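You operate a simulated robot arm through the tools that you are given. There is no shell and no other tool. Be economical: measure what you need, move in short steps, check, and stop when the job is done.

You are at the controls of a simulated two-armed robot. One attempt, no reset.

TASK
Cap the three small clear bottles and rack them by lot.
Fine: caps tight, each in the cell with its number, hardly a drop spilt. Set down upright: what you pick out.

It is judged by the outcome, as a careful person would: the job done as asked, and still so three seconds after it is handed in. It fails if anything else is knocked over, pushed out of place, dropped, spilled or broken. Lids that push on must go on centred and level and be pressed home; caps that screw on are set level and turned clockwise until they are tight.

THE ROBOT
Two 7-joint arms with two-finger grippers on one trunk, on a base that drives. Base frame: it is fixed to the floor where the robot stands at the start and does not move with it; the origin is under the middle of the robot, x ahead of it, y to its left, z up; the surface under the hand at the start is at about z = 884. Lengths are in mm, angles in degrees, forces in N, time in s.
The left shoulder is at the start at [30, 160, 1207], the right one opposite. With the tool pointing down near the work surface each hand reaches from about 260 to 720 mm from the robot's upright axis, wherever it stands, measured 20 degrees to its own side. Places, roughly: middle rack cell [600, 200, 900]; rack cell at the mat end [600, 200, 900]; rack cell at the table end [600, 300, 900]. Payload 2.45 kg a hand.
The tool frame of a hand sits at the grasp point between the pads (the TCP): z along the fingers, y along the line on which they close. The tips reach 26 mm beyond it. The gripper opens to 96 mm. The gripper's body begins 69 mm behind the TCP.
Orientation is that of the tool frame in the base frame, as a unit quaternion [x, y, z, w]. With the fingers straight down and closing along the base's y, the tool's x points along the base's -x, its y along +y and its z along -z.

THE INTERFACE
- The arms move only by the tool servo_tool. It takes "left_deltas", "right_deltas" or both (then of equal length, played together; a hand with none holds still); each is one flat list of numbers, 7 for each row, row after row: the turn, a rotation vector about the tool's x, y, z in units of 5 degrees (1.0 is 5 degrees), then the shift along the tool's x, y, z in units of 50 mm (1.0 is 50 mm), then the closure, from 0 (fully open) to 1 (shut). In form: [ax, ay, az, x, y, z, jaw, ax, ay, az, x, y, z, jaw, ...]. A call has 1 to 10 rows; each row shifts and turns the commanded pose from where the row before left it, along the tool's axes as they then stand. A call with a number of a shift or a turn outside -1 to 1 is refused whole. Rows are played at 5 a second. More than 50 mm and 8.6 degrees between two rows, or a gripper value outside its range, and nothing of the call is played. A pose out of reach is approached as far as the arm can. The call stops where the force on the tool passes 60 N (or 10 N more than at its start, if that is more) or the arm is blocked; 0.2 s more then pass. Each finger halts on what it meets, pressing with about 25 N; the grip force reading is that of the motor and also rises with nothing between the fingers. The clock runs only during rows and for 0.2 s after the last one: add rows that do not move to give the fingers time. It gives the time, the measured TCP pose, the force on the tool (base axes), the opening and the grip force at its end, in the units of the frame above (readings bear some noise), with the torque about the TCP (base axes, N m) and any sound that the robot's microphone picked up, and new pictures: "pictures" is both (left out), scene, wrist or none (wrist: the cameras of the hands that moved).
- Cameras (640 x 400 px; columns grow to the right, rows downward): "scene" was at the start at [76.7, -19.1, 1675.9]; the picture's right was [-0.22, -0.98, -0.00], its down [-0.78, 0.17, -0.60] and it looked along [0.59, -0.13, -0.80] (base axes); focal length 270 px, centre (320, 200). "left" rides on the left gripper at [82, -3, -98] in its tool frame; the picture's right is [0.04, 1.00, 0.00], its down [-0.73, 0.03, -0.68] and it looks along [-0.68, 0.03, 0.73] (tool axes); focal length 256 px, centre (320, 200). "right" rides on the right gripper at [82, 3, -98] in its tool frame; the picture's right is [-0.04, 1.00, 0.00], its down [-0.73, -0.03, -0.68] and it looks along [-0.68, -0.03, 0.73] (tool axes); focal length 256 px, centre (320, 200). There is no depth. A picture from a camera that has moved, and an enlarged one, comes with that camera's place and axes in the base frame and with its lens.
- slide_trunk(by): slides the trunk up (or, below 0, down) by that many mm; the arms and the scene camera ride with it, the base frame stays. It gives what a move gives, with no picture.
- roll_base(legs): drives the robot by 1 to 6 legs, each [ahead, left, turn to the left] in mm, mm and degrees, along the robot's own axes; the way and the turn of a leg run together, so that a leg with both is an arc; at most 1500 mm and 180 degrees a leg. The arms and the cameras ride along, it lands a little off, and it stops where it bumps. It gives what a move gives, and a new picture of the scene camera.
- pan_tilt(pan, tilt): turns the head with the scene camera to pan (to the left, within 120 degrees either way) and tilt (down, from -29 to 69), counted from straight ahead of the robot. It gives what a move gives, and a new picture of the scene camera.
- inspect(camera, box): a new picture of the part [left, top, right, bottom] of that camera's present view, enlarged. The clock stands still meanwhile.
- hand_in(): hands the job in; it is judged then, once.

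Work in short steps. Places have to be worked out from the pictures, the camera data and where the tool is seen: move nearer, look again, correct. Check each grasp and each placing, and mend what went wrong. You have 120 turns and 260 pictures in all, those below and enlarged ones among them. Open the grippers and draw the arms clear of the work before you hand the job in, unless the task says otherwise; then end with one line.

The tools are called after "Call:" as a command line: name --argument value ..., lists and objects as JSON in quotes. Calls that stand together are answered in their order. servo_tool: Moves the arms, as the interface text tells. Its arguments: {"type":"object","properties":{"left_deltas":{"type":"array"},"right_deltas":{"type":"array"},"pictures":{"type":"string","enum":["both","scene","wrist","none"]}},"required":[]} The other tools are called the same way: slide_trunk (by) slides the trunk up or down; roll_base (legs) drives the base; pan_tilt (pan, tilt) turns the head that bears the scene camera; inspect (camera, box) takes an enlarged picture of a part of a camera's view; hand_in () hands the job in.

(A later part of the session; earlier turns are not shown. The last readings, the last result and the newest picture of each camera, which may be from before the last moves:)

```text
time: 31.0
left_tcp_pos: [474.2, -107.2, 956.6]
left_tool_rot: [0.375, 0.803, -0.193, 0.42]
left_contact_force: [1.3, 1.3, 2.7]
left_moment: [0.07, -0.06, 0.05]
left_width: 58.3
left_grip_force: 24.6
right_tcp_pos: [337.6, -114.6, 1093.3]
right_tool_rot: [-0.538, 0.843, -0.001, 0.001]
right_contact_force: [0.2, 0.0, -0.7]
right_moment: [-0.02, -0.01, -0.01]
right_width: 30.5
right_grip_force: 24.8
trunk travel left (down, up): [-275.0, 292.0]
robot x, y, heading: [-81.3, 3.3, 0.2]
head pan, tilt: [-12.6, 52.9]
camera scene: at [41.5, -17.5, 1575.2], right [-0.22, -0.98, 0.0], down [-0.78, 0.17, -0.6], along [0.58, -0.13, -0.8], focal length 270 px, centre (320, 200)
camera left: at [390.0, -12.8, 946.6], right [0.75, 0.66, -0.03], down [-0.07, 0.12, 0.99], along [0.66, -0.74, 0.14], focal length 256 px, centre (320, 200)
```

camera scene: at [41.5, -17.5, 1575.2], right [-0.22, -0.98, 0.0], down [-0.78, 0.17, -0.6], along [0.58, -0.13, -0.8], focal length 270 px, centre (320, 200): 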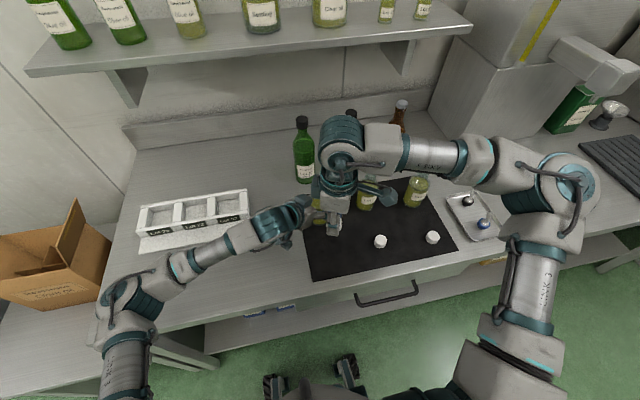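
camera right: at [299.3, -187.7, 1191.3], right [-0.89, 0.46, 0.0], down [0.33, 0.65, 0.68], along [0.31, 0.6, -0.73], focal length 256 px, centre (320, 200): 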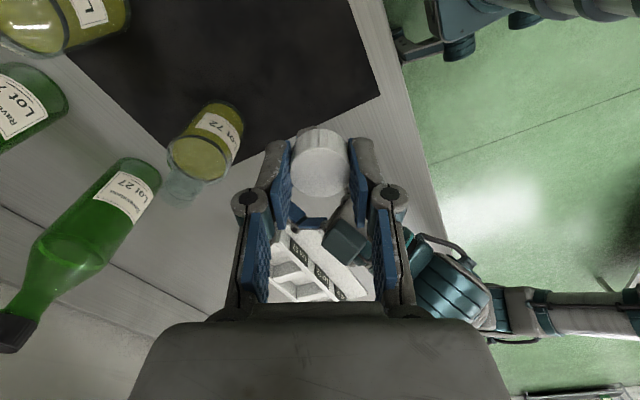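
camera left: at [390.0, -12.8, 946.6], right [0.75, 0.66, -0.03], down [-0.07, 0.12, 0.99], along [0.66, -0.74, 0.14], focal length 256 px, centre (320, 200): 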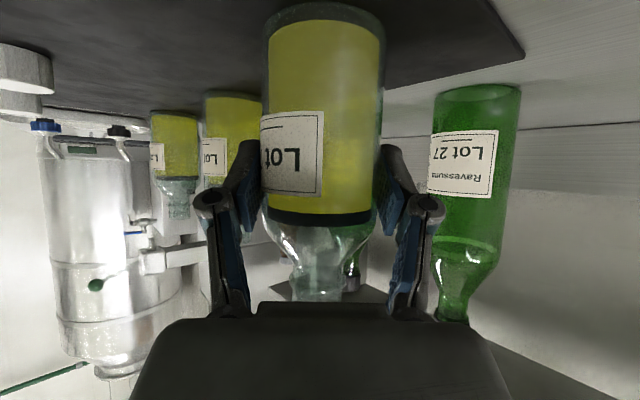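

Bottle 72 is held (58.3 mm) and its axis is essentially at the left TCP, about (474.5,-107.5). The cap sits about 2.4 mm towards tool +x in the right grip and is about 17 mm tall. I move it above the mouth.

Call:
servo_tool --right_deltas '[0, 0, 0, -0.3337, -0.606, 0, 1, 0, 0, 0, -0.3337, -0.606, 0, 1, 0, 0, 0, -0.3337, -0.606, 0, 1, 0, 0, 0, -0.3337, -0.606, 0, 1, 0, 0, 0, 0, 0, 0.37, 1, 0, 0, 0, 0, 0, 0, 1]' --pictures "both"

Call:
inspect --camera "left" --box '[220, 180, 420, 330]'

Call:
inspect --camera "right" --box '[220, 100, 420, 225]'

```text
time: 32.4
left_tcp_pos: [473.7, -107.8, 956.2]
left_tool_rot: [0.375, 0.804, -0.193, 0.421]
left_contact_force: [-1.8, -0.6, 1.8]
left_moment: [-0.23, 0.08, -0.03]
left_width: 58.9
left_grip_force: 24.6
right_tcp_pos: [366.4, -115.7, 1068.3]
right_tool_rot: [-0.538, 0.843, -0.002, 0.002]
right_contact_force: [-0.2, 0.4, 0.0]
right_moment: [0.01, 0.01, -0.02]
right_width: 30.8
right_grip_force: 25.0
right hand out of reach, approached as far as the arm can: row 1, 2, 3, 4
trunk travel left (down, up): [-275.0, 292.0]
robot x, y, heading: [-77.9, -1.6, 0.3]
head pan, tilt: [-12.6, 52.9]
camera scene: at [41.0, -18.2, 1575.2], right [-0.22, -0.98, 0.0], down [-0.78, 0.17, -0.6], along [0.59, -0.13, -0.8], focal length 270 px, centre (320, 200)
camera right: at [329.0, -187.6, 1166.8], right [-0.89, 0.46, -0.01], down [0.33, 0.65, 0.68], along [0.32, 0.6, -0.73], focal length 256 px, centre (320, 200)
```

scene: 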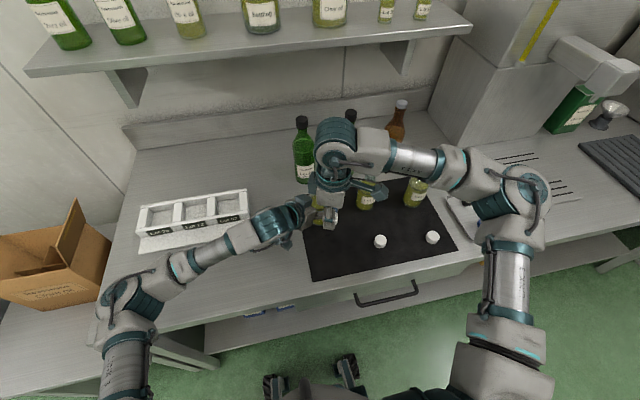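
right: 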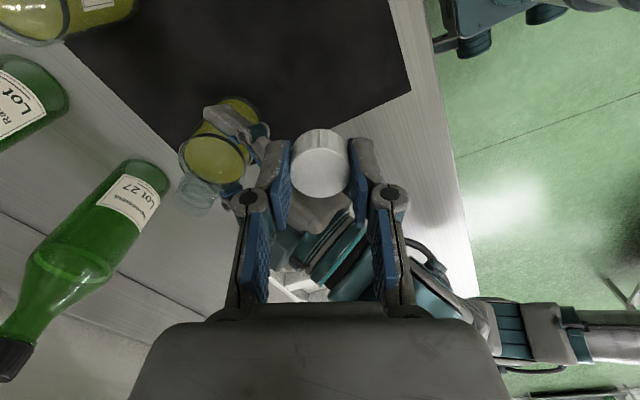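

```text
2.67 times, centred on (320, 255) of left
camera zoom: at [389.5, -13.4, 946.6], right [0.75, 0.66, -0.03], down [-0.07, 0.12, 0.99], along [0.66, -0.74, 0.14], focal length 683 px, centre (320, 53)
```

zoom: 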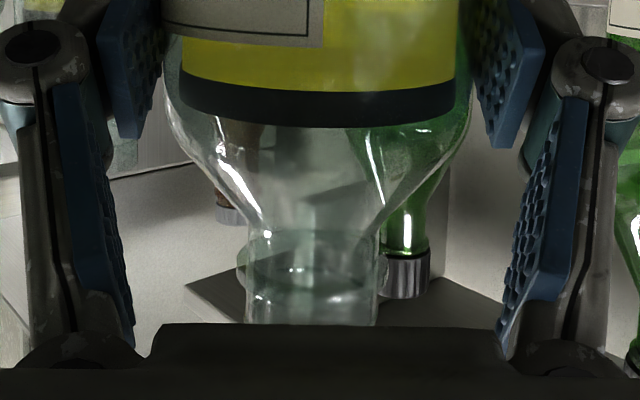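

```text
3.20 times, centred on (320, 162) of right
camera zoom: at [329.0, -187.6, 1166.8], right [-0.89, 0.46, -0.01], down [0.33, 0.65, 0.68], along [0.32, 0.6, -0.73], focal length 819 px, centre (320, 320)
```

zoom: 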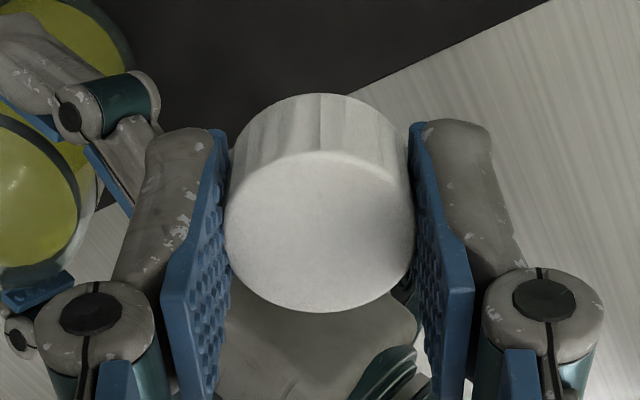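

The arm can't take that yaw out here. I raise slightly, unwind to about -19°, and then go to the bottle.

Call:
servo_tool --right_deltas '[0, 0, 1, 0, 0, -0.5, 1, 0, 0, 1, 0, 0, 0, 1, 0, 0, 1, 0, 0, 0, 1, 0, 0, 1, 0, 0, 0, 1, 0, 0, 1, 0, 0, 0, 1, 0, 0, 1, 0, 0, 0, 1, 0, 0, 1, 0, 0, 0, 1, 0, 0, 1, 0, 0, 0, 1, 0, 0, 1, 0, 0, 0, 1]' --pictures "none"

Call:
servo_tool --right_deltas '[0, 0, 0, -0.7, -0.18, 0, 1, 0, 0, 0, -0.7, -0.18, 0, 1, 0, 0, 0, -0.6, -0.18, 0, 1, 0, 0, 0, 0, 0, 0, 1]' --pictures "both"

```text
time: 34.4
left_tcp_pos: [473.8, -107.8, 958.0]
left_tool_rot: [0.376, 0.803, -0.194, 0.42]
left_contact_force: [-2.5, -0.1, 0.7]
left_moment: [-0.14, 0.08, -0.07]
left_width: 58.3
left_grip_force: 25.5
right_tcp_pos: [368.3, -115.9, 1094.1]
right_tool_rot: [-0.174, 0.985, 0.0, 0.003]
right_contact_force: [0.1, 0.0, -0.8]
right_moment: [0.03, 0.02, -0.03]
right_width: 30.5
right_grip_force: 24.6
trunk travel left (down, up): [-275.0, 292.0]
robot x, y, heading: [-82.9, 0.2, 0.1]
head pan, tilt: [-12.6, 52.9]
```

```text
time: 35.4
left_tcp_pos: [473.9, -108.6, 957.0]
left_tool_rot: [0.375, 0.803, -0.194, 0.421]
left_contact_force: [0.3, -0.8, 1.1]
left_moment: [-0.11, -0.02, 0.06]
left_width: 58.7
left_grip_force: 24.8
right_tcp_pos: [387.7, -125.0, 1094.5]
right_tool_rot: [-0.175, 0.985, 0.0, 0.003]
right_contact_force: [0.5, -0.4, -0.2]
right_moment: [0.04, 0.02, 0.0]
right_width: 30.4
right_grip_force: 24.6
right hand out of reach, approached as far as the arm can: row 1, 2, 3
trunk travel left (down, up): [-275.0, 292.0]
robot x, y, heading: [-81.7, 0.3, 0.0]
head pan, tilt: [-12.6, 52.9]
camera scene: at [41.4, -17.6, 1575.2], right [-0.22, -0.98, 0.0], down [-0.78, 0.17, -0.6], along [0.59, -0.13, -0.8], focal length 270 px, centre (320, 200)
camera right: at [310.7, -149.1, 1191.6], right [-0.31, 0.95, 0.0], down [0.7, 0.22, 0.68], along [0.65, 0.21, -0.73], focal length 256 px, centre (320, 200)
```

scene: 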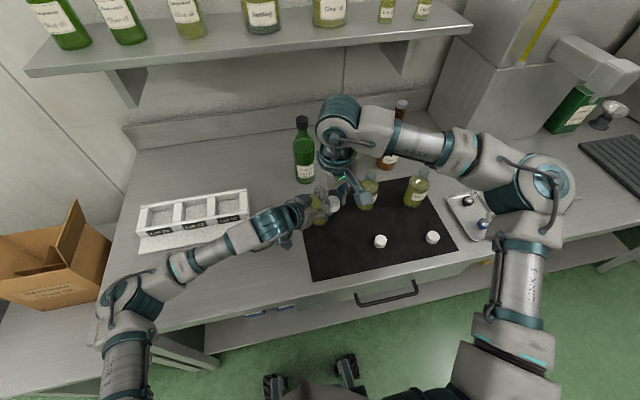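
right: 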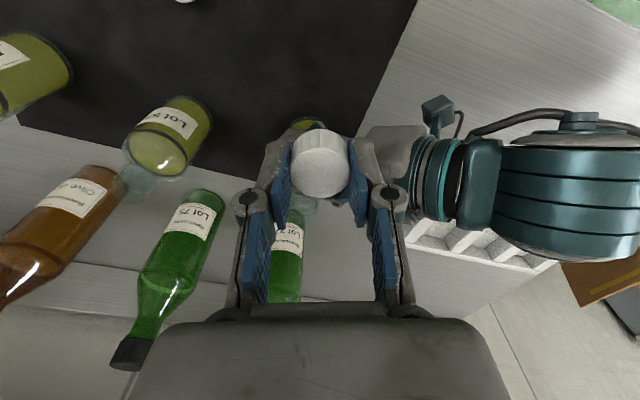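

Still held up, likely by the wrist roll limit. I turn further clockwise to about +30° and try the advance again.

Call:
servo_tool --right_deltas '[0, 0, 1, 0, 0, 0, 1, 0, 0, 1, 0, 0, 0, 1, 0, 0, 1, 0, 0, 0, 1, 0, 0, 1, 0, 0, 0, 1, 0, 0, 1, 0, 0, 0, 1, 0, 0, 1, 0, 0, 0, 1, 0, 0, 1, 0, 0, 0, 1, 0, 0, 1, 0, 0, 0, 1, 0, 0, 1, 0, 0, 0, 1, 0, 0, 1, 0, 0, 0, 1]' --pictures "none"

Call:
servo_tool --right_deltas '[0, 0, 0, -0.6, 0.35, 0, 1, 0, 0, 0, -0.6, 0.35, 0, 1, 0, 0, 0, 0, 0, 0, 1]' --pictures "wrist"

```text
time: 37.6
left_tcp_pos: [473.6, -107.8, 957.3]
left_tool_rot: [0.374, 0.803, -0.195, 0.421]
left_contact_force: [1.7, 1.5, 2.0]
left_moment: [-0.08, -0.2, 0.03]
left_width: 58.6
left_grip_force: 25.1
right_tcp_pos: [388.6, -124.9, 1095.0]
right_tool_rot: [0.259, 0.966, 0.0, 0.002]
right_contact_force: [0.4, -0.4, -0.3]
right_moment: [-0.04, 0.0, 0.02]
right_width: 30.9
right_grip_force: 24.5
trunk travel left (down, up): [-275.0, 292.0]
robot x, y, heading: [-82.9, 3.0, 0.1]
head pan, tilt: [-12.6, 52.9]
```

```text
time: 38.4
left_tcp_pos: [473.3, -107.0, 956.4]
left_tool_rot: [0.375, 0.803, -0.194, 0.42]
left_contact_force: [-2.4, 1.1, 1.6]
left_moment: [-0.03, 0.09, -0.01]
left_width: 58.5
left_grip_force: 24.6
right_tcp_pos: [417.7, -143.0, 1097.0]
right_tool_rot: [0.259, 0.966, 0.001, 0.003]
right_contact_force: [-0.7, -0.1, 0.1]
right_moment: [0.0, -0.02, 0.02]
right_width: 30.7
right_grip_force: 24.3
right hand out of reach, approached as far as the arm can: row 1, 2
trunk travel left (down, up): [-275.0, 292.0]
robot x, y, heading: [-83.0, 4.4, -0.1]
head pan, tilt: [-12.6, 52.9]
camera right: at [347.7, -98.6, 1193.8], right [0.53, 0.85, 0.0], down [0.62, -0.39, 0.68], along [0.58, -0.36, -0.73], focal length 256 px, centre (320, 200)
```

right: 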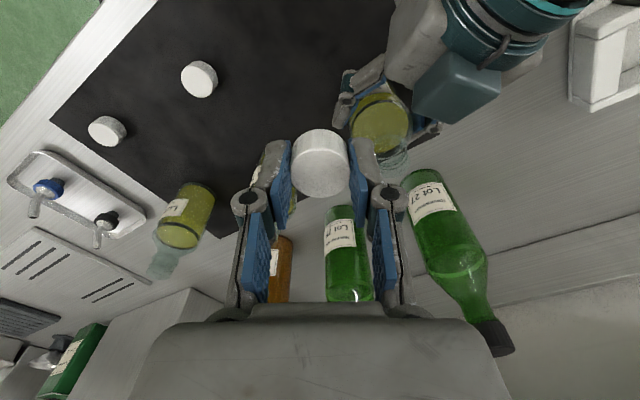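

The right arm's boundary is an azimuth limit, so I bring the bottle to it instead. The left hand lifts bottle 72 slightly and carries it slowly towards about (385,-160), while the right hand rewinds above.

Call:
servo_tool --left_deltas '[0, 0, 0, -0.164, 0, -0.115, 1, 0, 0, 0, 0, 0, 0, 1, 0, 0, 0, 0.024, -0.256, -0.034, 1, 0, 0, 0, 0.024, -0.256, -0.034, 1, 0, 0, 0, 0.024, -0.256, -0.034, 1, 0, 0, 0, 0.024, -0.256, -0.034, 1, 0, 0, 0, 0.024, -0.256, -0.034, 1, 0, 0, 0, 0.024, -0.256, -0.034, 1, 0, 0, 0, 0.024, -0.256, -0.034, 1, 0, 0, 0, 0.024, -0.256, -0.034, 1]' --right_deltas '[0, 0, 0, 0.4, -0.62, -0.2, 1, 0, 0, 0, 0, 0, 0, 1, 0, 0, -1, 0, 0, 0, 1, 0, 0, -1, 0, 0, 0, 1, 0, 0, -1, 0, 0, 0, 1, 0, 0, -1, 0, 0, 0, 1, 0, 0, -1, 0, 0, 0, 1, 0, 0, -1, 0, 0, 0, 1, 0, 0, -1, 0, 0, 0, 1, 0, 0, -1, 0, 0, 0, 1]' --pictures "both"

```text
time: 40.6
left_tcp_pos: [384.3, -164.1, 965.3]
left_tool_rot: [0.375, 0.803, -0.194, 0.422]
left_contact_force: [-0.2, -0.4, -4.0]
left_moment: [-0.02, 0.04, 0.01]
left_width: 58.4
left_grip_force: 24.6
right_tcp_pos: [384.2, -161.3, 1105.0]
right_tool_rot: [-0.089, 0.996, 0.0, 0.003]
right_contact_force: [-0.9, 0.3, -0.4]
right_moment: [0.0, 0.0, 0.04]
right_width: 30.7
right_grip_force: 25.1
trunk travel left (down, up): [-275.0, 292.0]
robot x, y, heading: [-82.3, -0.3, 0.0]
head pan, tilt: [-12.6, 52.9]
camera scene: at [41.4, -19.5, 1575.1], right [-0.22, -0.98, 0.0], down [-0.78, 0.17, -0.6], along [0.59, -0.13, -0.8], focal length 270 px, centre (320, 200)
camera right: at [303.8, -171.5, 1202.8], right [-0.14, 0.99, 0.0], down [0.72, 0.1, 0.68], along [0.68, 0.09, -0.73], focal length 256 px, centre (320, 200)
camera left: at [300.3, -68.8, 955.0], right [0.75, 0.66, -0.03], down [-0.07, 0.12, 0.99], along [0.66, -0.74, 0.14], focal length 256 px, centre (320, 200)
```

scene: 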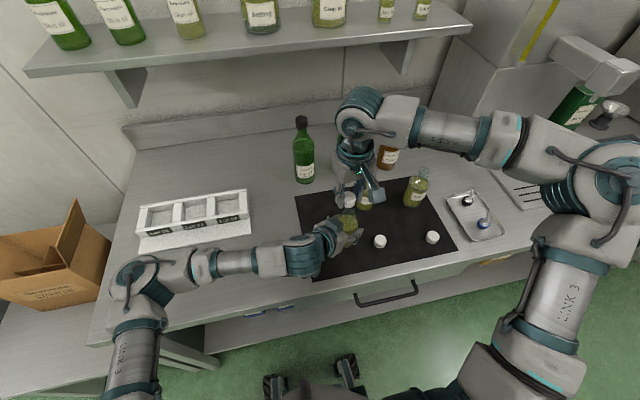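
right: 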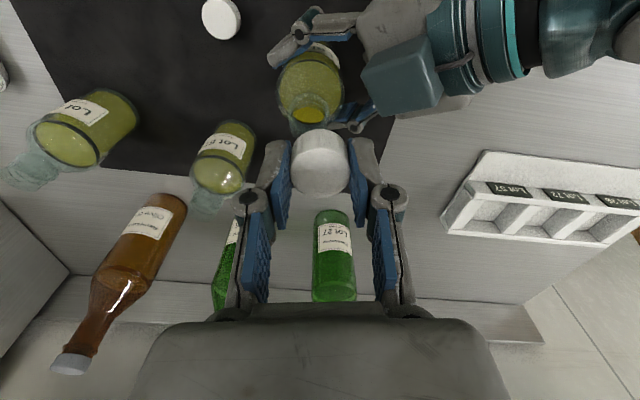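
left: 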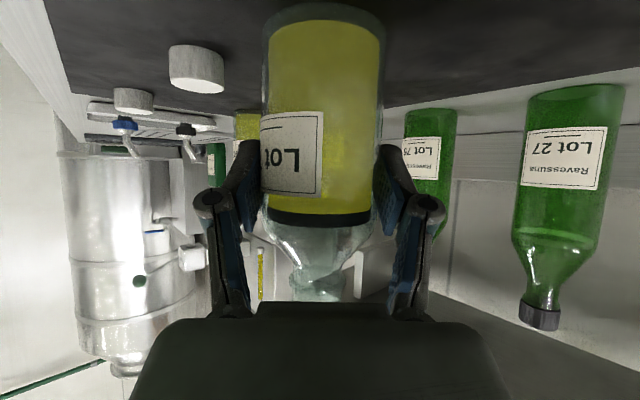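

The bottle and the right TCP are now stacked at about (384,-163). I set the bottle down on the mat, still gripped, and wind the right wrist to -60°.

Call:
servo_tool --left_deltas '[0, 0, 0, 0.08, 0, 0.055, 1, 0, 0, 0, 0.075, 0, 0.05, 1, 0, 0, 0, 0, 0, 0, 1, 0, 0, 0, 0, 0, 0, 1, 0, 0, 0, 0, 0, 0, 1, 0, 0, 0, 0, 0, 0, 1, 0, 0, 0, 0, 0, 0, 1, 0, 0, 0, 0, 0, 0, 1, 0, 0, 0, 0, 0, 0, 1, 0, 0, 0, 0, 0, 0, 1]' --right_deltas '[0, 0, -1, 0, 0, 0, 1, 0, 0, -1, 0, 0, 0, 1, 0, 0, -1, 0, 0, 0, 1, 0, 0, -1, 0, 0, 0, 1, 0, 0, -1, 0, 0, 0, 1, 0, 0, -1, 0, 0, 0, 1, 0, 0, -1, 0, 0, 0, 1, 0, 0, -1, 0, 0, 0, 1, 0, 0, -1, 0, 0, 0, 1, 0, 0, -1, 0, 0, 0, 1]' --pictures "both"

```text
time: 42.8
left_tcp_pos: [384.4, -162.7, 956.7]
left_tool_rot: [0.374, 0.803, -0.193, 0.422]
left_contact_force: [0.1, 0.1, 5.2]
left_moment: [-0.2, -0.02, -0.07]
left_width: 58.4
left_grip_force: 25.2
right_tcp_pos: [378.3, -155.9, 1105.2]
right_tool_rot: [-0.499, 0.867, -0.003, 0.003]
right_contact_force: [-0.5, 0.2, -0.5]
right_moment: [0.03, 0.01, 0.0]
right_width: 30.8
right_grip_force: 24.7
right hand out of reach, approached as far as the arm can: row 10
trunk travel left (down, up): [-275.0, 292.0]
robot x, y, heading: [-77.5, -0.8, 0.1]
head pan, tilt: [-12.6, 52.9]
camera scene: at [40.6, -18.5, 1575.3], right [-0.22, -0.98, 0.0], down [-0.78, 0.17, -0.6], along [0.59, -0.13, -0.8], focal length 270 px, centre (320, 200)
camera right: at [332.5, -223.9, 1203.3], right [-0.84, 0.54, -0.01], down [0.39, 0.62, 0.68], along [0.37, 0.57, -0.73], focal length 256 px, centre (320, 200)
camera left: at [299.9, -67.7, 946.4], right [0.75, 0.66, -0.03], down [-0.07, 0.12, 0.99], along [0.66, -0.74, 0.14], focal length 256 px, centre (320, 200)
```

scene: 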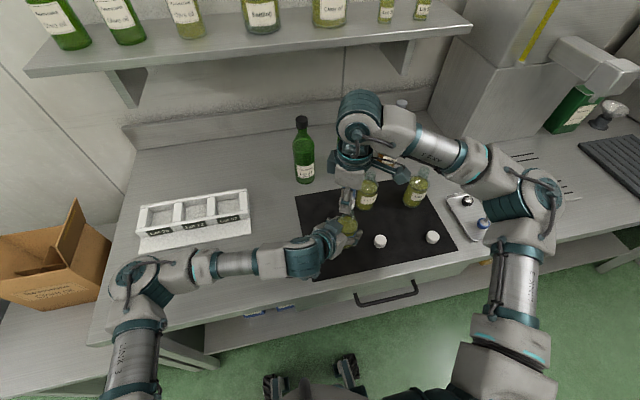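
right: 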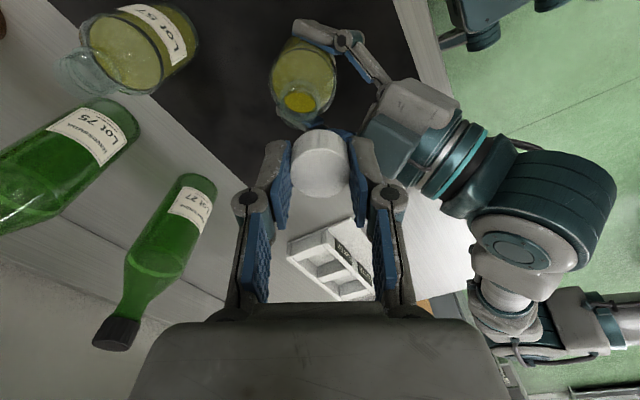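
left: 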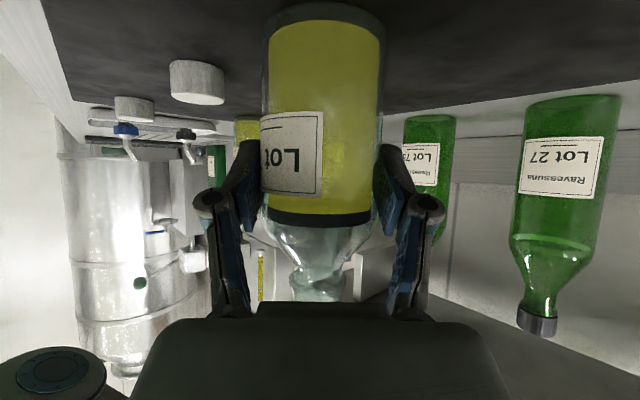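

The limit here is about -55°. I ease back to -50°, align over the neck and lower to about z=1070 for a visual check.

Call:
servo_tool --right_deltas '[0, 0, 1, 0, 0, 0, 1, 0, 0, 1, 0, 0, 0, 1, 0, 0, 0, -0.02, -0.186, 0, 1, 0, 0, 0, 0, 0, 0.7, 1, 0, 0, 0, 0, 0, 0, 1]' --pictures "wrist"

Call:
inspect --camera "right" --box '[220, 60, 420, 200]'

Call:
inspect --camera "left" --box '[250, 220, 390, 320]'

Call:
inspect --camera "scene" --box '[310, 180, 390, 250]'

```text
time: 44.0
left_tcp_pos: [383.5, -162.9, 957.7]
left_tool_rot: [0.375, 0.803, -0.194, 0.421]
left_contact_force: [0.3, -0.4, 7.4]
left_moment: [-0.18, -0.16, -0.01]
left_width: 58.4
left_grip_force: 24.7
right_tcp_pos: [384.5, -160.8, 1072.6]
right_tool_rot: [-0.424, 0.906, 0.0, 0.002]
right_contact_force: [-0.2, 0.8, -0.9]
right_moment: [0.01, -0.02, 0.0]
right_width: 30.8
right_grip_force: 24.8
trunk travel left (down, up): [-275.0, 292.0]
robot x, y, heading: [-82.7, 2.4, -0.2]
head pan, tilt: [-12.6, 52.9]
camera right: at [329.8, -220.7, 1169.0], right [-0.74, 0.67, 0.0], down [0.49, 0.54, 0.68], along [0.46, 0.5, -0.73], focal length 256 px, centre (320, 200)
```

right: 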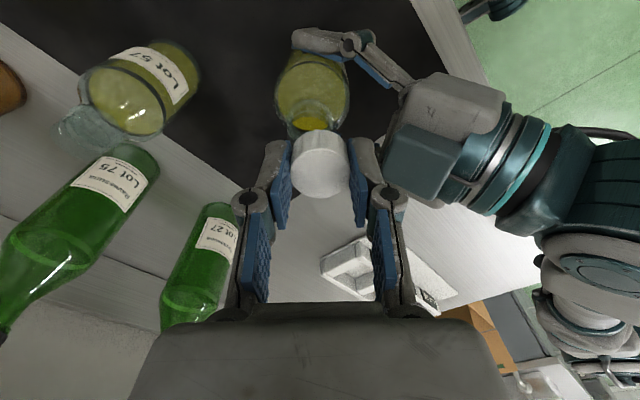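

```text
2.86 times, centred on (320, 130) of right
camera zoom: at [329.8, -220.7, 1169.0], right [-0.74, 0.67, 0.0], down [0.49, 0.54, 0.68], along [0.46, 0.5, -0.73], focal length 731 px, centre (320, 400)
```

zoom: 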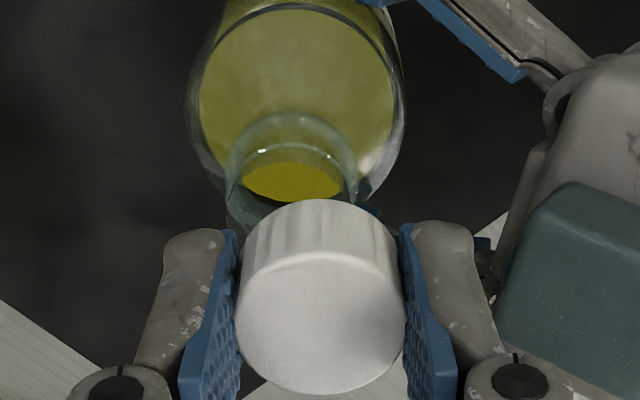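

```text
4.00 times, centred on (320, 270) of left
camera zoom: at [299.9, -67.6, 946.4], right [0.75, 0.66, -0.03], down [-0.07, 0.12, 0.99], along [0.66, -0.74, 0.14], focal length 1024 px, centre (320, -80)
```

zoom: 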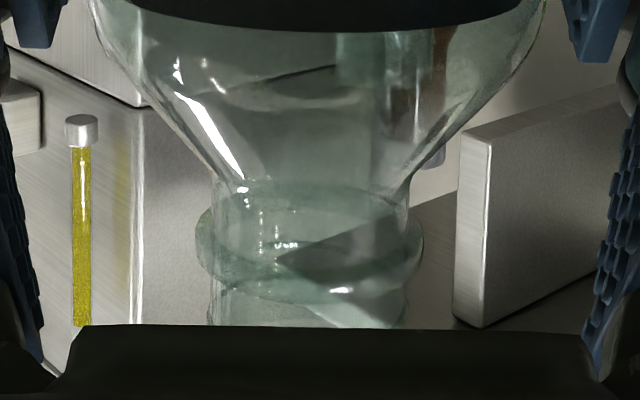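

```text
5.71 times, centred on (350, 215) of scene
camera zoom: at [40.3, -18.4, 1575.3], right [-0.22, -0.98, 0.0], down [-0.78, 0.17, -0.6], along [0.59, -0.13, -0.8], focal length 1542 px, centre (149, 114)
```

zoom: 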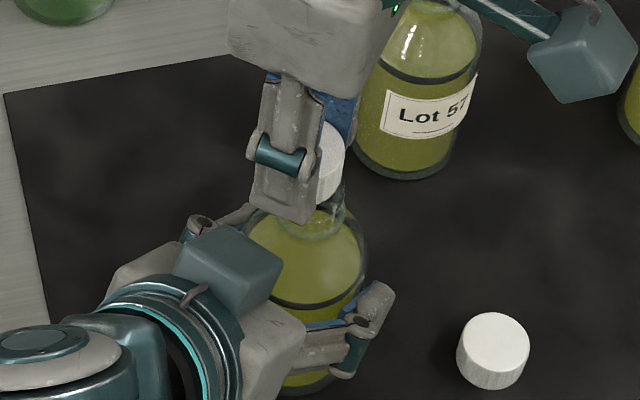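

The right view shows the neck about 6 mm to tool -y of the cap, consistent with the left camera: the axis is 5.5 mm beyond the left TCP. I correct and lower until near contact.

Call:
servo_tool --right_deltas '[0, 0, 0, 0.026, -0.126, 0, 1, 0, 0, 0, 0, 0, 0.2, 1, 0, 0, 0, 0, 0, 0, 1]' --pictures "wrist"

Call:
inspect --camera "right" --box '[220, 60, 420, 200]'

```text
time: 44.8
left_tcp_pos: [384.1, -163.2, 956.7]
left_tool_rot: [0.375, 0.803, -0.193, 0.421]
left_contact_force: [1.2, 0.1, 8.0]
left_moment: [-0.26, -0.16, -0.02]
left_width: 58.4
left_grip_force: 25.3
right_tcp_pos: [388.1, -164.8, 1060.9]
right_tool_rot: [-0.423, 0.906, -0.001, 0.002]
right_contact_force: [-0.5, -0.4, -0.4]
right_moment: [-0.01, -0.01, -0.03]
right_width: 30.6
right_grip_force: 24.8
trunk travel left (down, up): [-275.0, 292.0]
robot x, y, heading: [-77.4, -0.9, 0.1]
head pan, tilt: [-12.6, 52.9]
camera right: at [333.0, -225.2, 1158.6], right [-0.74, 0.67, 0.0], down [0.49, 0.54, 0.68], along [0.46, 0.5, -0.73], focal length 256 px, centre (320, 200)
```

right: 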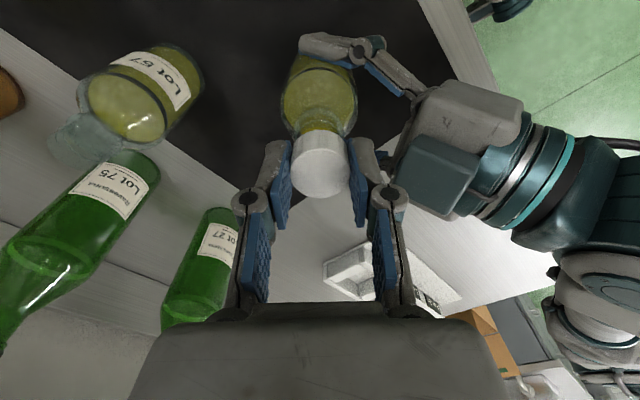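

```text
2.86 times, centred on (320, 130) of right
camera zoom: at [333.0, -225.2, 1158.6], right [-0.74, 0.67, 0.0], down [0.49, 0.54, 0.68], along [0.46, 0.5, -0.73], focal length 731 px, centre (320, 400)
```

zoom: 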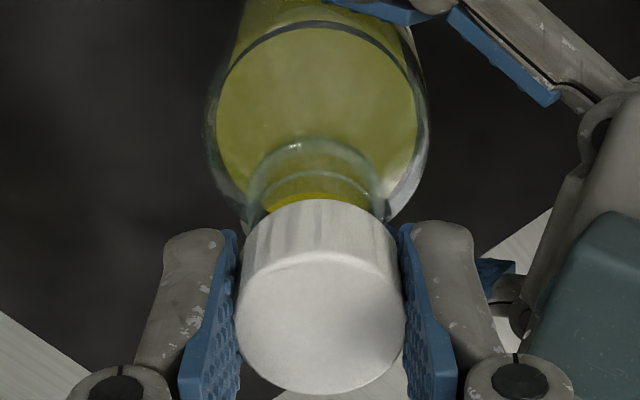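

Well aligned now. I lower 9 mm in small steps, watching the force.

Call:
servo_tool --right_deltas '[0, 0, 0, 0, 0, 0.07, 1, 0, 0, 0, 0, 0, 0.06, 1, 0, 0, 0, 0, 0, 0.06, 1, 0, 0, 0, 0, 0, 0, 1]' --pictures "none"

Call:
inspect --camera "right" --box '[220, 60, 420, 200]'

Call:
inspect --camera "scene" --box '[320, 185, 390, 235]'

```text
time: 45.8
left_tcp_pos: [384.5, -162.8, 957.6]
left_tool_rot: [0.375, 0.803, -0.192, 0.421]
left_contact_force: [11.7, -9.3, 0.8]
left_moment: [0.01, -0.39, 0.05]
left_width: 58.3
left_grip_force: 24.6
right_tcp_pos: [388.0, -165.5, 1054.0]
right_tool_rot: [-0.423, 0.906, -0.002, 0.004]
right_contact_force: [-2.6, 4.7, 28.3]
right_moment: [-0.25, 0.13, -0.02]
right_width: 30.6
right_grip_force: 25.3
trunk travel left (down, up): [-275.0, 292.0]
robot x, y, heading: [-80.4, 0.9, -0.3]
head pan, tilt: [-12.6, 52.9]
```

```text
2.86 times, centred on (320, 130) of right
camera zoom: at [333.0, -225.1, 1150.4], right [-0.74, 0.67, 0.0], down [0.49, 0.54, 0.68], along [0.46, 0.5, -0.73], focal length 731 px, centre (320, 400)
```

zoom: 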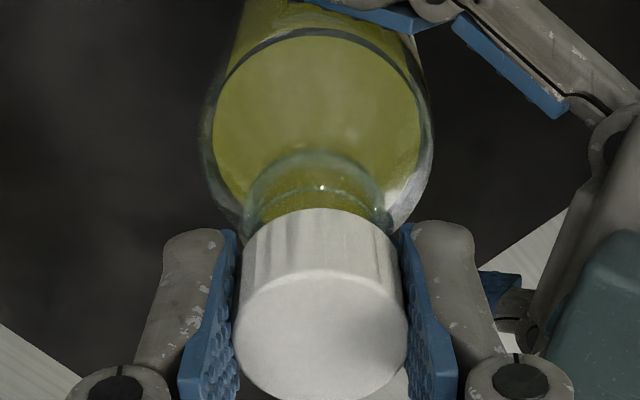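

```text
8.00 times, centred on (355, 210) of scene
camera zoom: at [38.6, -19.1, 1575.7], right [-0.22, -0.98, 0.0], down [-0.78, 0.17, -0.6], along [0.59, -0.13, -0.8], focal length 2160 px, centre (40, 120)
```

zoom: 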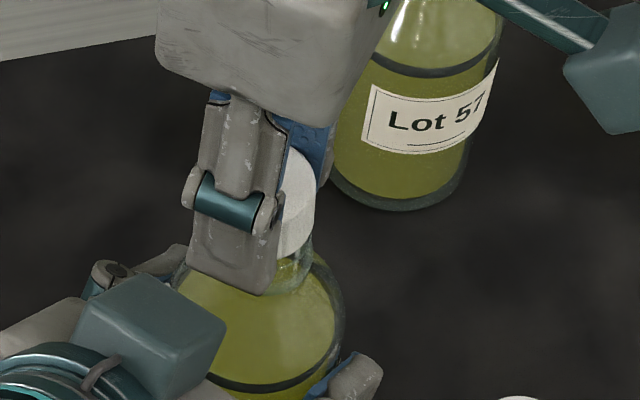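

Contact: 28 N at z≈1054, so the cap rests on the mouth. I ease off 1 mm and start turning clockwise with slight downward pressure.

Call:
servo_tool --right_deltas '[0, 0, 1, 0, 0, -0.02, 1, 0, 0, 1, 0, 0, 0, 1, 0, 0, 1, 0, 0, 0, 1, 0, 0, 1, 0, 0, 0.004, 1, 0, 0, 1, 0, 0, 0.004, 1, 0, 0, 1, 0, 0, 0.004, 1, 0, 0, 1, 0, 0, 0.004, 1, 0, 0, 1, 0, 0, 0.004, 1, 0, 0, 1, 0, 0, 0.004, 1, 0, 0, 1, 0, 0, 0.004, 1]' --pictures "wrist"

```text
time: 48.0
left_tcp_pos: [384.7, -162.8, 956.8]
left_tool_rot: [0.375, 0.803, -0.193, 0.42]
left_contact_force: [0.3, 8.0, 8.2]
left_moment: [-0.08, -0.12, 0.04]
left_width: 58.6
left_grip_force: 25.3
right_tcp_pos: [388.3, -165.8, 1051.3]
right_tool_rot: [0.0, 1.0, 0.001, 0.002]
right_contact_force: [-0.7, -6.2, 0.6]
right_moment: [-0.16, 0.04, 0.04]
right_width: 30.6
right_grip_force: 25.3
trunk travel left (down, up): [-275.0, 292.0]
robot x, y, heading: [-80.9, -0.6, 0.2]
head pan, tilt: [-12.6, 52.9]
camera right: at [306.3, -161.9, 1148.4], right [0.04, 1.0, 0.0], down [0.73, -0.03, 0.68], along [0.68, -0.03, -0.73], focal length 256 px, centre (320, 200)
```

right: 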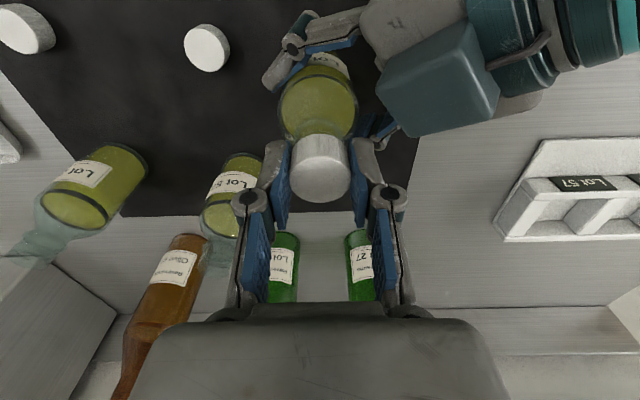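

The cap is settling (z 1051.3 at low force). I keep turning with light down-feed.

Call:
servo_tool --right_deltas '[0, 0, 1, 0, 0, 0.01, 1, 0, 0, 1, 0, 0, 0.01, 1, 0, 0, 1, 0, 0, 0.01, 1, 0, 0, 1, 0, 0, 0.005, 1, 0, 0, 1, 0, 0, 0.005, 1, 0, 0, 1, 0, 0, 0.005, 1, 0, 0, 1, 0, 0, 0.005, 1, 0, 0, 1, 0, 0, 0.005, 1, 0, 0, 1, 0, 0, 0.005, 1, 0, 0, 1, 0, 0, 0.005, 1]' --pictures "none"

Call:
servo_tool --right_deltas '[0, 0, 1, 0, 0, 0.005, 1, 0, 0, 1, 0, 0, 0.005, 1, 0, 0, 1, 0, 0, 0.005, 1, 0, 0, 1, 0, 0, 0.005, 1, 0, 0, 1, 0, 0, 0.005, 1, 0, 0, 1, 0, 0, 0.005, 1, 0, 0, 1, 0, 0, 0.005, 1, 0, 0, 1, 0, 0, 0.005, 1, 0, 0, 1, 0, 0, 0.005, 1, 0, 0, 1, 0, 0, 0.005, 1]' --pictures "wrist"

```text
time: 50.2
left_tcp_pos: [384.4, -160.8, 957.3]
left_tool_rot: [0.374, 0.803, -0.194, 0.421]
left_contact_force: [2.0, 8.6, 7.3]
left_moment: [-0.2, 0.01, 0.03]
left_width: 58.6
left_grip_force: 25.4
right_tcp_pos: [389.0, -164.1, 1047.8]
right_tool_rot: [0.422, 0.907, 0.002, 0.002]
right_contact_force: [-2.7, -8.5, 2.4]
right_moment: [-0.17, 0.04, 0.03]
right_width: 30.3
right_grip_force: 25.1
trunk travel left (down, up): [-275.0, 292.0]
robot x, y, heading: [-83.9, -0.0, 0.3]
head pan, tilt: [-12.6, 52.9]
```

```text
time: 52.4
left_tcp_pos: [384.0, -162.0, 957.8]
left_tool_rot: [0.375, 0.803, -0.193, 0.421]
left_contact_force: [3.8, 6.6, 5.8]
left_moment: [0.0, 0.27, 0.06]
left_width: 58.3
left_grip_force: 24.1
right_tcp_pos: [388.8, -164.6, 1045.1]
right_tool_rot: [0.766, 0.643, 0.003, 0.001]
right_contact_force: [-4.6, -5.8, 0.8]
right_moment: [-0.13, 0.11, -0.01]
right_width: 30.7
right_grip_force: 25.3
trunk travel left (down, up): [-275.0, 292.0]
robot x, y, heading: [-79.7, 0.1, -0.1]
head pan, tilt: [-12.6, 52.9]
camera right: at [406.2, -85.0, 1143.1], right [0.98, -0.21, 0.0], down [-0.16, -0.72, 0.68], along [-0.14, -0.66, -0.73], focal length 256 px, centre (320, 200)
```

right: 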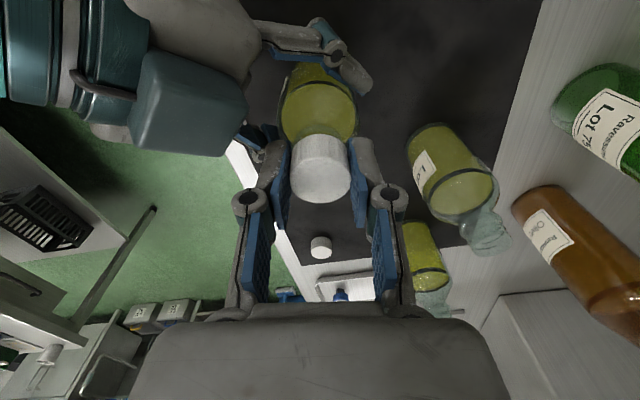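

The cap slides down with hardly any resistance, so the threads may not have met yet. I feed down a few mm without turning to find contact.

Call:
servo_tool --right_deltas '[0, 0, 0, 0, 0, 0.03, 1, 0, 0, 0, 0, 0, 0.03, 1, 0, 0, 0, 0, 0, 0, 1]' --pictures "none"

Call:
inspect --camera "right" --box '[220, 60, 420, 200]'

Call:
inspect --camera "scene" --box '[310, 180, 390, 250]'

```text
time: 53.2
left_tcp_pos: [383.9, -162.4, 957.3]
left_tool_rot: [0.375, 0.803, -0.194, 0.421]
left_contact_force: [4.0, 4.2, 5.1]
left_moment: [0.23, 0.03, 0.08]
left_width: 58.7
left_grip_force: 24.8
right_tcp_pos: [390.0, -165.6, 1042.0]
right_tool_rot: [0.765, 0.644, 0.001, 0.002]
right_contact_force: [-3.9, -3.1, 0.5]
right_moment: [-0.08, 0.14, -0.04]
right_width: 30.4
right_grip_force: 24.9
trunk travel left (down, up): [-275.0, 292.0]
robot x, y, heading: [-83.1, -1.4, 0.2]
head pan, tilt: [-12.6, 52.9]
```

```text
2.86 times, centred on (320, 130) of right
camera zoom: at [405.9, -85.0, 1140.2], right [0.98, -0.21, 0.0], down [-0.16, -0.72, 0.68], along [-0.14, -0.66, -0.73], focal length 731 px, centre (320, 400)
```

zoom: 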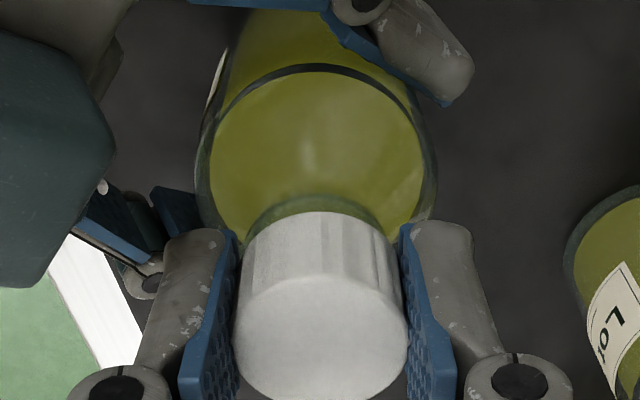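

```text
5.71 times, centred on (350, 215) of scene
camera zoom: at [40.1, -17.7, 1575.3], right [-0.22, -0.98, 0.0], down [-0.78, 0.17, -0.6], along [0.59, -0.13, -0.8], focal length 1542 px, centre (149, 114)
```

zoom: 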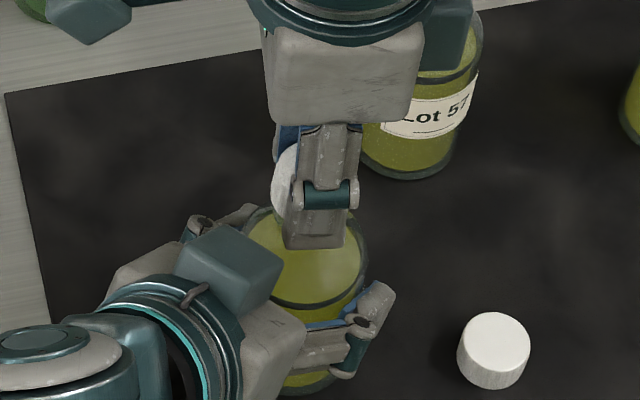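

The cap keeps sliding on. I continue feeding down until it meets resistance.

Call:
servo_tool --right_deltas '[0, 0, 0, 0, 0, 0.03, 1, 0, 0, 0, 0, 0, 0.03, 1, 0, 0, 0, 0, 0, 0, 1]' --pictures "none"

Call:
inspect --camera "right" --box '[220, 60, 420, 200]'

```text
time: 54.0
left_tcp_pos: [384.4, -161.5, 955.6]
left_tool_rot: [0.376, 0.803, -0.194, 0.42]
left_contact_force: [6.7, 2.9, 4.6]
left_moment: [0.34, 0.02, 0.05]
left_width: 58.6
left_grip_force: 24.7
right_tcp_pos: [388.1, -167.2, 1038.6]
right_tool_rot: [0.766, 0.643, 0.0, 0.002]
right_contact_force: [-6.5, -1.1, 1.9]
right_moment: [-0.56, 0.35, 0.05]
right_width: 30.6
right_grip_force: 25.3
trunk travel left (down, up): [-275.0, 292.0]
robot x, y, heading: [-81.3, -2.3, -0.0]
head pan, tilt: [-12.6, 52.9]
```

```text
2.86 times, centred on (320, 130) of right
camera zoom: at [405.6, -85.6, 1137.0], right [0.98, -0.21, 0.0], down [-0.16, -0.72, 0.68], along [-0.14, -0.66, -0.73], focal length 731 px, centre (320, 400)
```

zoom: 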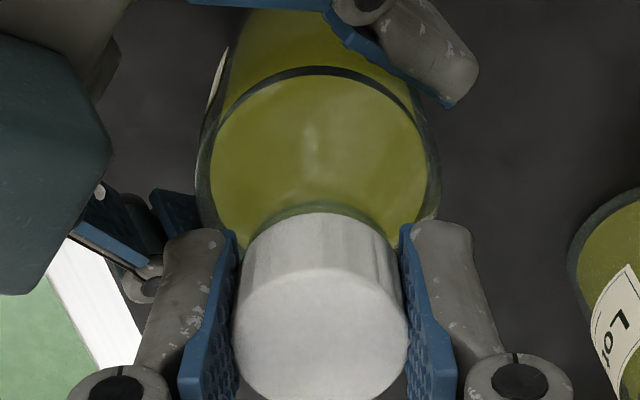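

Resistance begins around z 1038. I turn clockwise again from here and watch the torque.

Call:
servo_tool --right_deltas '[0, 0, 1, 0, 0, 0, 1, 0, 0, 1, 0, 0, 0, 1, 0, 0, 1, 0, 0, 0, 1, 0, 0, 1, 0, 0, 0.004, 1, 0, 0, 1, 0, 0, 0.004, 1, 0, 0, 1, 0, 0, 0.004, 1, 0, 0, 1, 0, 0, 0.004, 1, 0, 0, 1, 0, 0, 0.004, 1]' --pictures "wrist"

Call:
inspect --camera "right" --box '[220, 60, 420, 200]'

```text
time: 55.8
left_tcp_pos: [383.2, -162.7, 957.5]
left_tool_rot: [0.374, 0.803, -0.193, 0.421]
left_contact_force: [1.6, 12.7, 3.6]
left_moment: [-0.23, -0.38, 0.07]
left_width: 58.5
left_grip_force: 25.0
right_tcp_pos: [388.9, -165.1, 1039.4]
right_tool_rot: [0.94, 0.342, 0.002, 0.001]
right_contact_force: [-1.1, -11.8, 0.6]
right_moment: [-0.58, 0.21, -0.01]
right_width: 30.5
right_grip_force: 25.1
trunk travel left (down, up): [-275.0, 292.0]
robot x, y, heading: [-80.6, 0.2, -0.1]
head pan, tilt: [-12.6, 52.9]
camera right: at [453.5, -115.2, 1136.9], right [0.61, -0.79, 0.0], down [-0.58, -0.45, 0.68], along [-0.53, -0.42, -0.74], focal length 256 px, centre (320, 200)
```

right: 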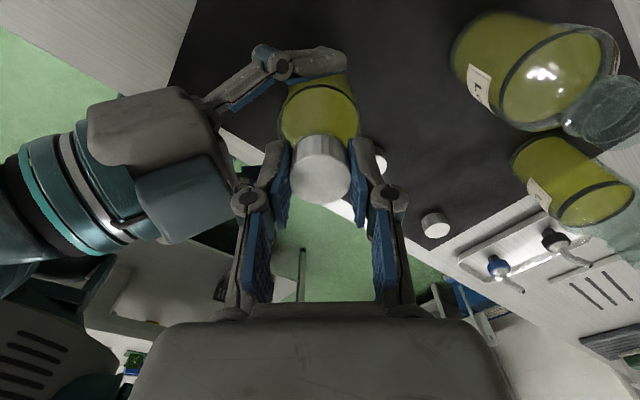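

```text
2.86 times, centred on (320, 130) of right
camera zoom: at [453.5, -115.2, 1136.9], right [0.61, -0.79, 0.0], down [-0.58, -0.45, 0.68], along [-0.53, -0.42, -0.74], focal length 731 px, centre (320, 400)
```

zoom: 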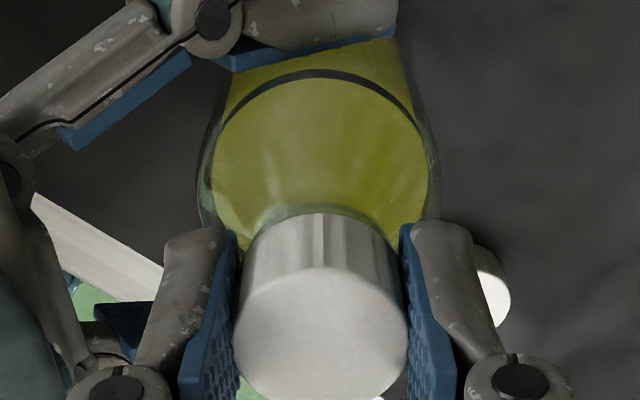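

Because the cap was gripped off-centre, it orbits as I turn. I open the fingers to let the cap settle on the neck and look.

Call:
servo_tool --right_deltas '[0, 0, 0, 0, 0, 0, 0.45, 0, 0, 0, 0, 0, 0, 0.45, 0, 0, 0, 0, 0, 0, 0.45]' --pictures "none"

Call:
inspect --camera "right" --box '[220, 60, 420, 200]'

Call:
inspect --camera "scene" --box '[320, 185, 390, 235]'

Call:
inspect --camera "left" --box '[250, 220, 390, 320]'

```text
time: 56.6
left_tcp_pos: [383.3, -161.7, 956.5]
left_tool_rot: [0.375, 0.803, -0.194, 0.421]
left_contact_force: [-1.5, 1.6, 2.0]
left_moment: [0.1, -0.08, 0.02]
left_width: 58.6
left_grip_force: 25.0
right_tcp_pos: [389.3, -165.4, 1037.8]
right_tool_rot: [0.939, 0.343, 0.002, 0.002]
right_contact_force: [-0.6, 0.6, 0.3]
right_moment: [0.02, -0.02, -0.01]
right_width: 52.7
right_grip_force: 0.0
trunk travel left (down, up): [-275.0, 292.0]
robot x, y, heading: [-85.8, -0.2, 0.3]
head pan, tilt: [-12.6, 52.9]
```

```text
2.86 times, centred on (320, 130) of right
camera zoom: at [453.2, -115.0, 1136.8], right [0.61, -0.79, 0.0], down [-0.58, -0.45, 0.68], along [-0.53, -0.42, -0.74], focal length 731 px, centre (320, 400)
```

zoom: 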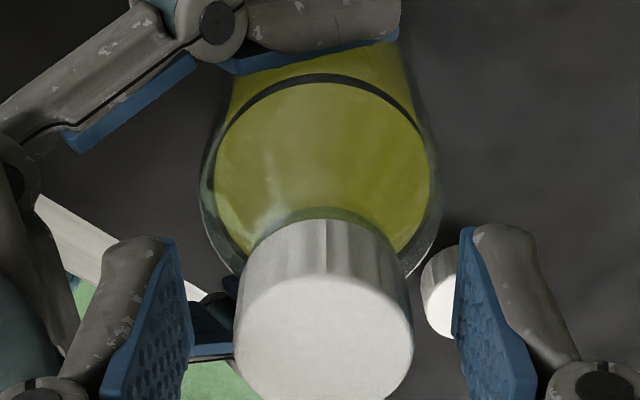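

```text
8.00 times, centred on (355, 210) of scene
camera zoom: at [40.7, -18.3, 1575.2], right [-0.22, -0.98, 0.0], down [-0.78, 0.17, -0.6], along [0.59, -0.13, -0.8], focal length 2160 px, centre (40, 120)
```

zoom: 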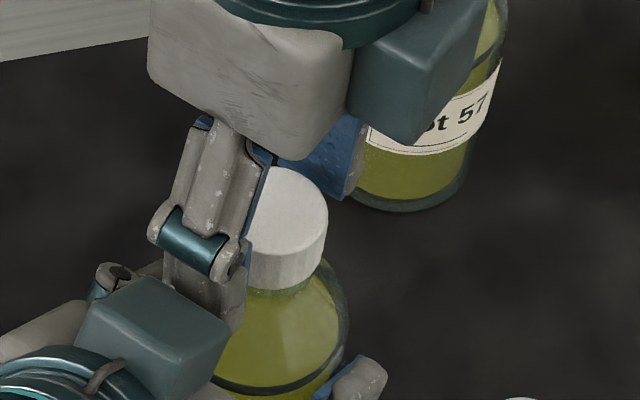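

```text
4.00 times, centred on (320, 270) of left
camera zoom: at [299.5, -68.0, 946.1], right [0.75, 0.66, -0.03], down [-0.07, 0.12, 0.99], along [0.66, -0.74, 0.14], focal length 1024 px, centre (320, -80)
```

zoom: 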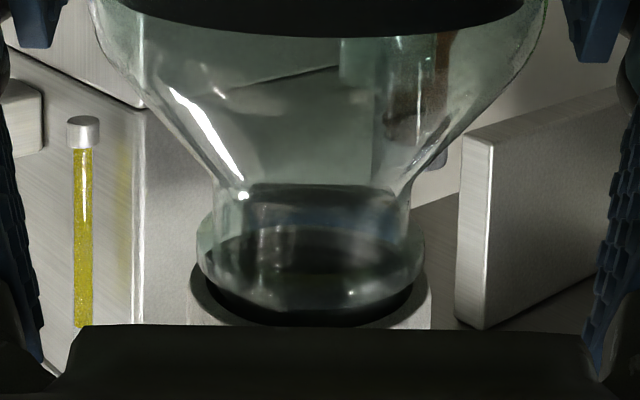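

The cap sits level on the neck, with its skirt just above the ring. I regrip it centred (1.5 mm correction) and turn on to feel for torque.

Call:
servo_tool --right_deltas '[0, 0, 0, 0.03, 0, 0, 0.45, 0, 0, 0, 0, 0, 0, 1, 0, 0, 0, 0, 0, 0, 1, 0, 0, 0, 0, 0, 0, 1, 0, 0, 1, 0, 0, 0, 1, 0, 0, 1, 0, 0, 0, 1, 0, 0, 1, 0, 0, 0, 1, 0, 0, 1, 0, 0, 0, 1]' --pictures "none"

Call:
inspect --camera "left" --box '[250, 220, 390, 320]'

```text
time: 58.4
left_tcp_pos: [383.7, -162.5, 956.2]
left_tool_rot: [0.375, 0.803, -0.194, 0.421]
left_contact_force: [-10.5, 4.7, 0.5]
left_moment: [-0.32, -0.05, 0.03]
left_width: 58.8
left_grip_force: 25.3
right_tcp_pos: [391.1, -166.5, 1037.7]
right_tool_rot: [0.985, 0.174, 0.002, 0.0]
right_contact_force: [7.3, -7.5, 1.2]
right_moment: [-0.27, -0.32, 0.07]
right_width: 30.6
right_grip_force: 25.3
trunk travel left (down, up): [-275.0, 292.0]
robot x, y, heading: [-81.5, -2.4, 0.1]
head pan, tilt: [-12.6, 52.9]
```

```text
4.00 times, centred on (320, 270) of left
camera zoom: at [299.4, -68.0, 946.1], right [0.75, 0.66, -0.03], down [-0.07, 0.12, 0.99], along [0.66, -0.74, 0.14], focal length 1024 px, centre (320, -80)
```

zoom: 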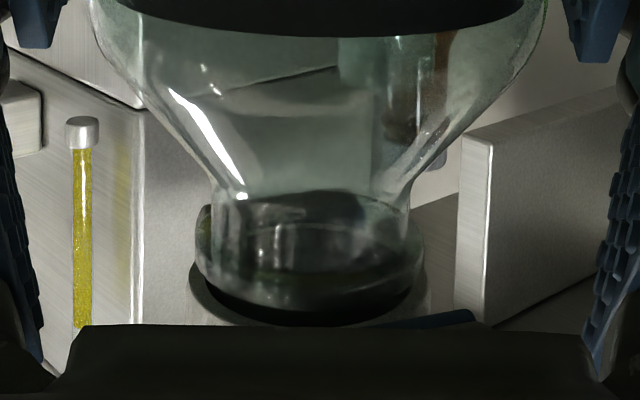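

Turning is smooth so far (yaw 160°). I nudge to relieve the side load and continue clockwise to find both the arm limit and the torque.

Call:
servo_tool --right_deltas '[0, 0, 1, 0.02, 0.005, 0.004, 1, 0, 0, 1, 0, 0, 0.004, 1, 0, 0, 1, 0, 0, 0.004, 1, 0, 0, 1, 0, 0, 0.004, 1, 0, 0, 1, 0, 0, 0.004, 1, 0, 0, 1, 0, 0, 0.004, 1, 0, 0, 1, 0, 0, 0.004, 1, 0, 0, 1, 0, 0, 0.004, 1]' --pictures "none"

Call:
inspect --camera "left" --box '[250, 220, 390, 320]'

```text
time: 60.2
left_tcp_pos: [384.1, -162.9, 956.4]
left_tool_rot: [0.375, 0.803, -0.193, 0.421]
left_contact_force: [-2.7, 14.5, 2.4]
left_moment: [-0.48, 0.05, 0.06]
left_width: 58.7
left_grip_force: 25.1
right_tcp_pos: [391.6, -164.8, 1037.8]
right_tool_rot: [0.985, -0.174, 0.002, 0.0]
right_contact_force: [3.2, -17.1, 9.1]
right_moment: [-0.92, -0.34, 0.04]
right_width: 30.6
right_grip_force: 24.9
trunk travel left (down, up): [-275.0, 292.0]
robot x, y, heading: [-78.1, 0.5, 0.1]
head pan, tilt: [-12.6, 52.9]
```

```text
4.00 times, centred on (320, 270) of left
camera zoom: at [300.0, -67.5, 946.4], right [0.75, 0.66, -0.03], down [-0.07, 0.12, 0.99], along [0.66, -0.74, 0.14], focal length 1024 px, centre (320, -80)
```

zoom: 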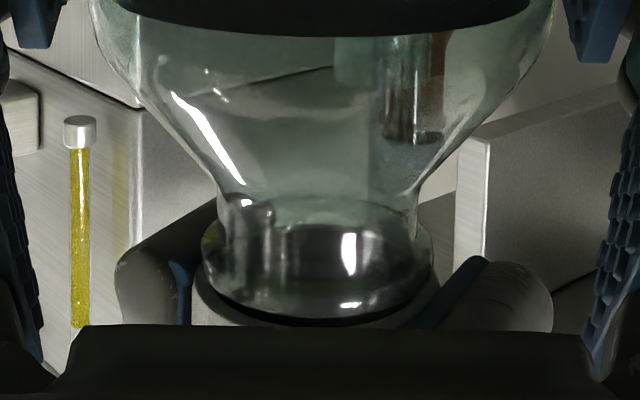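

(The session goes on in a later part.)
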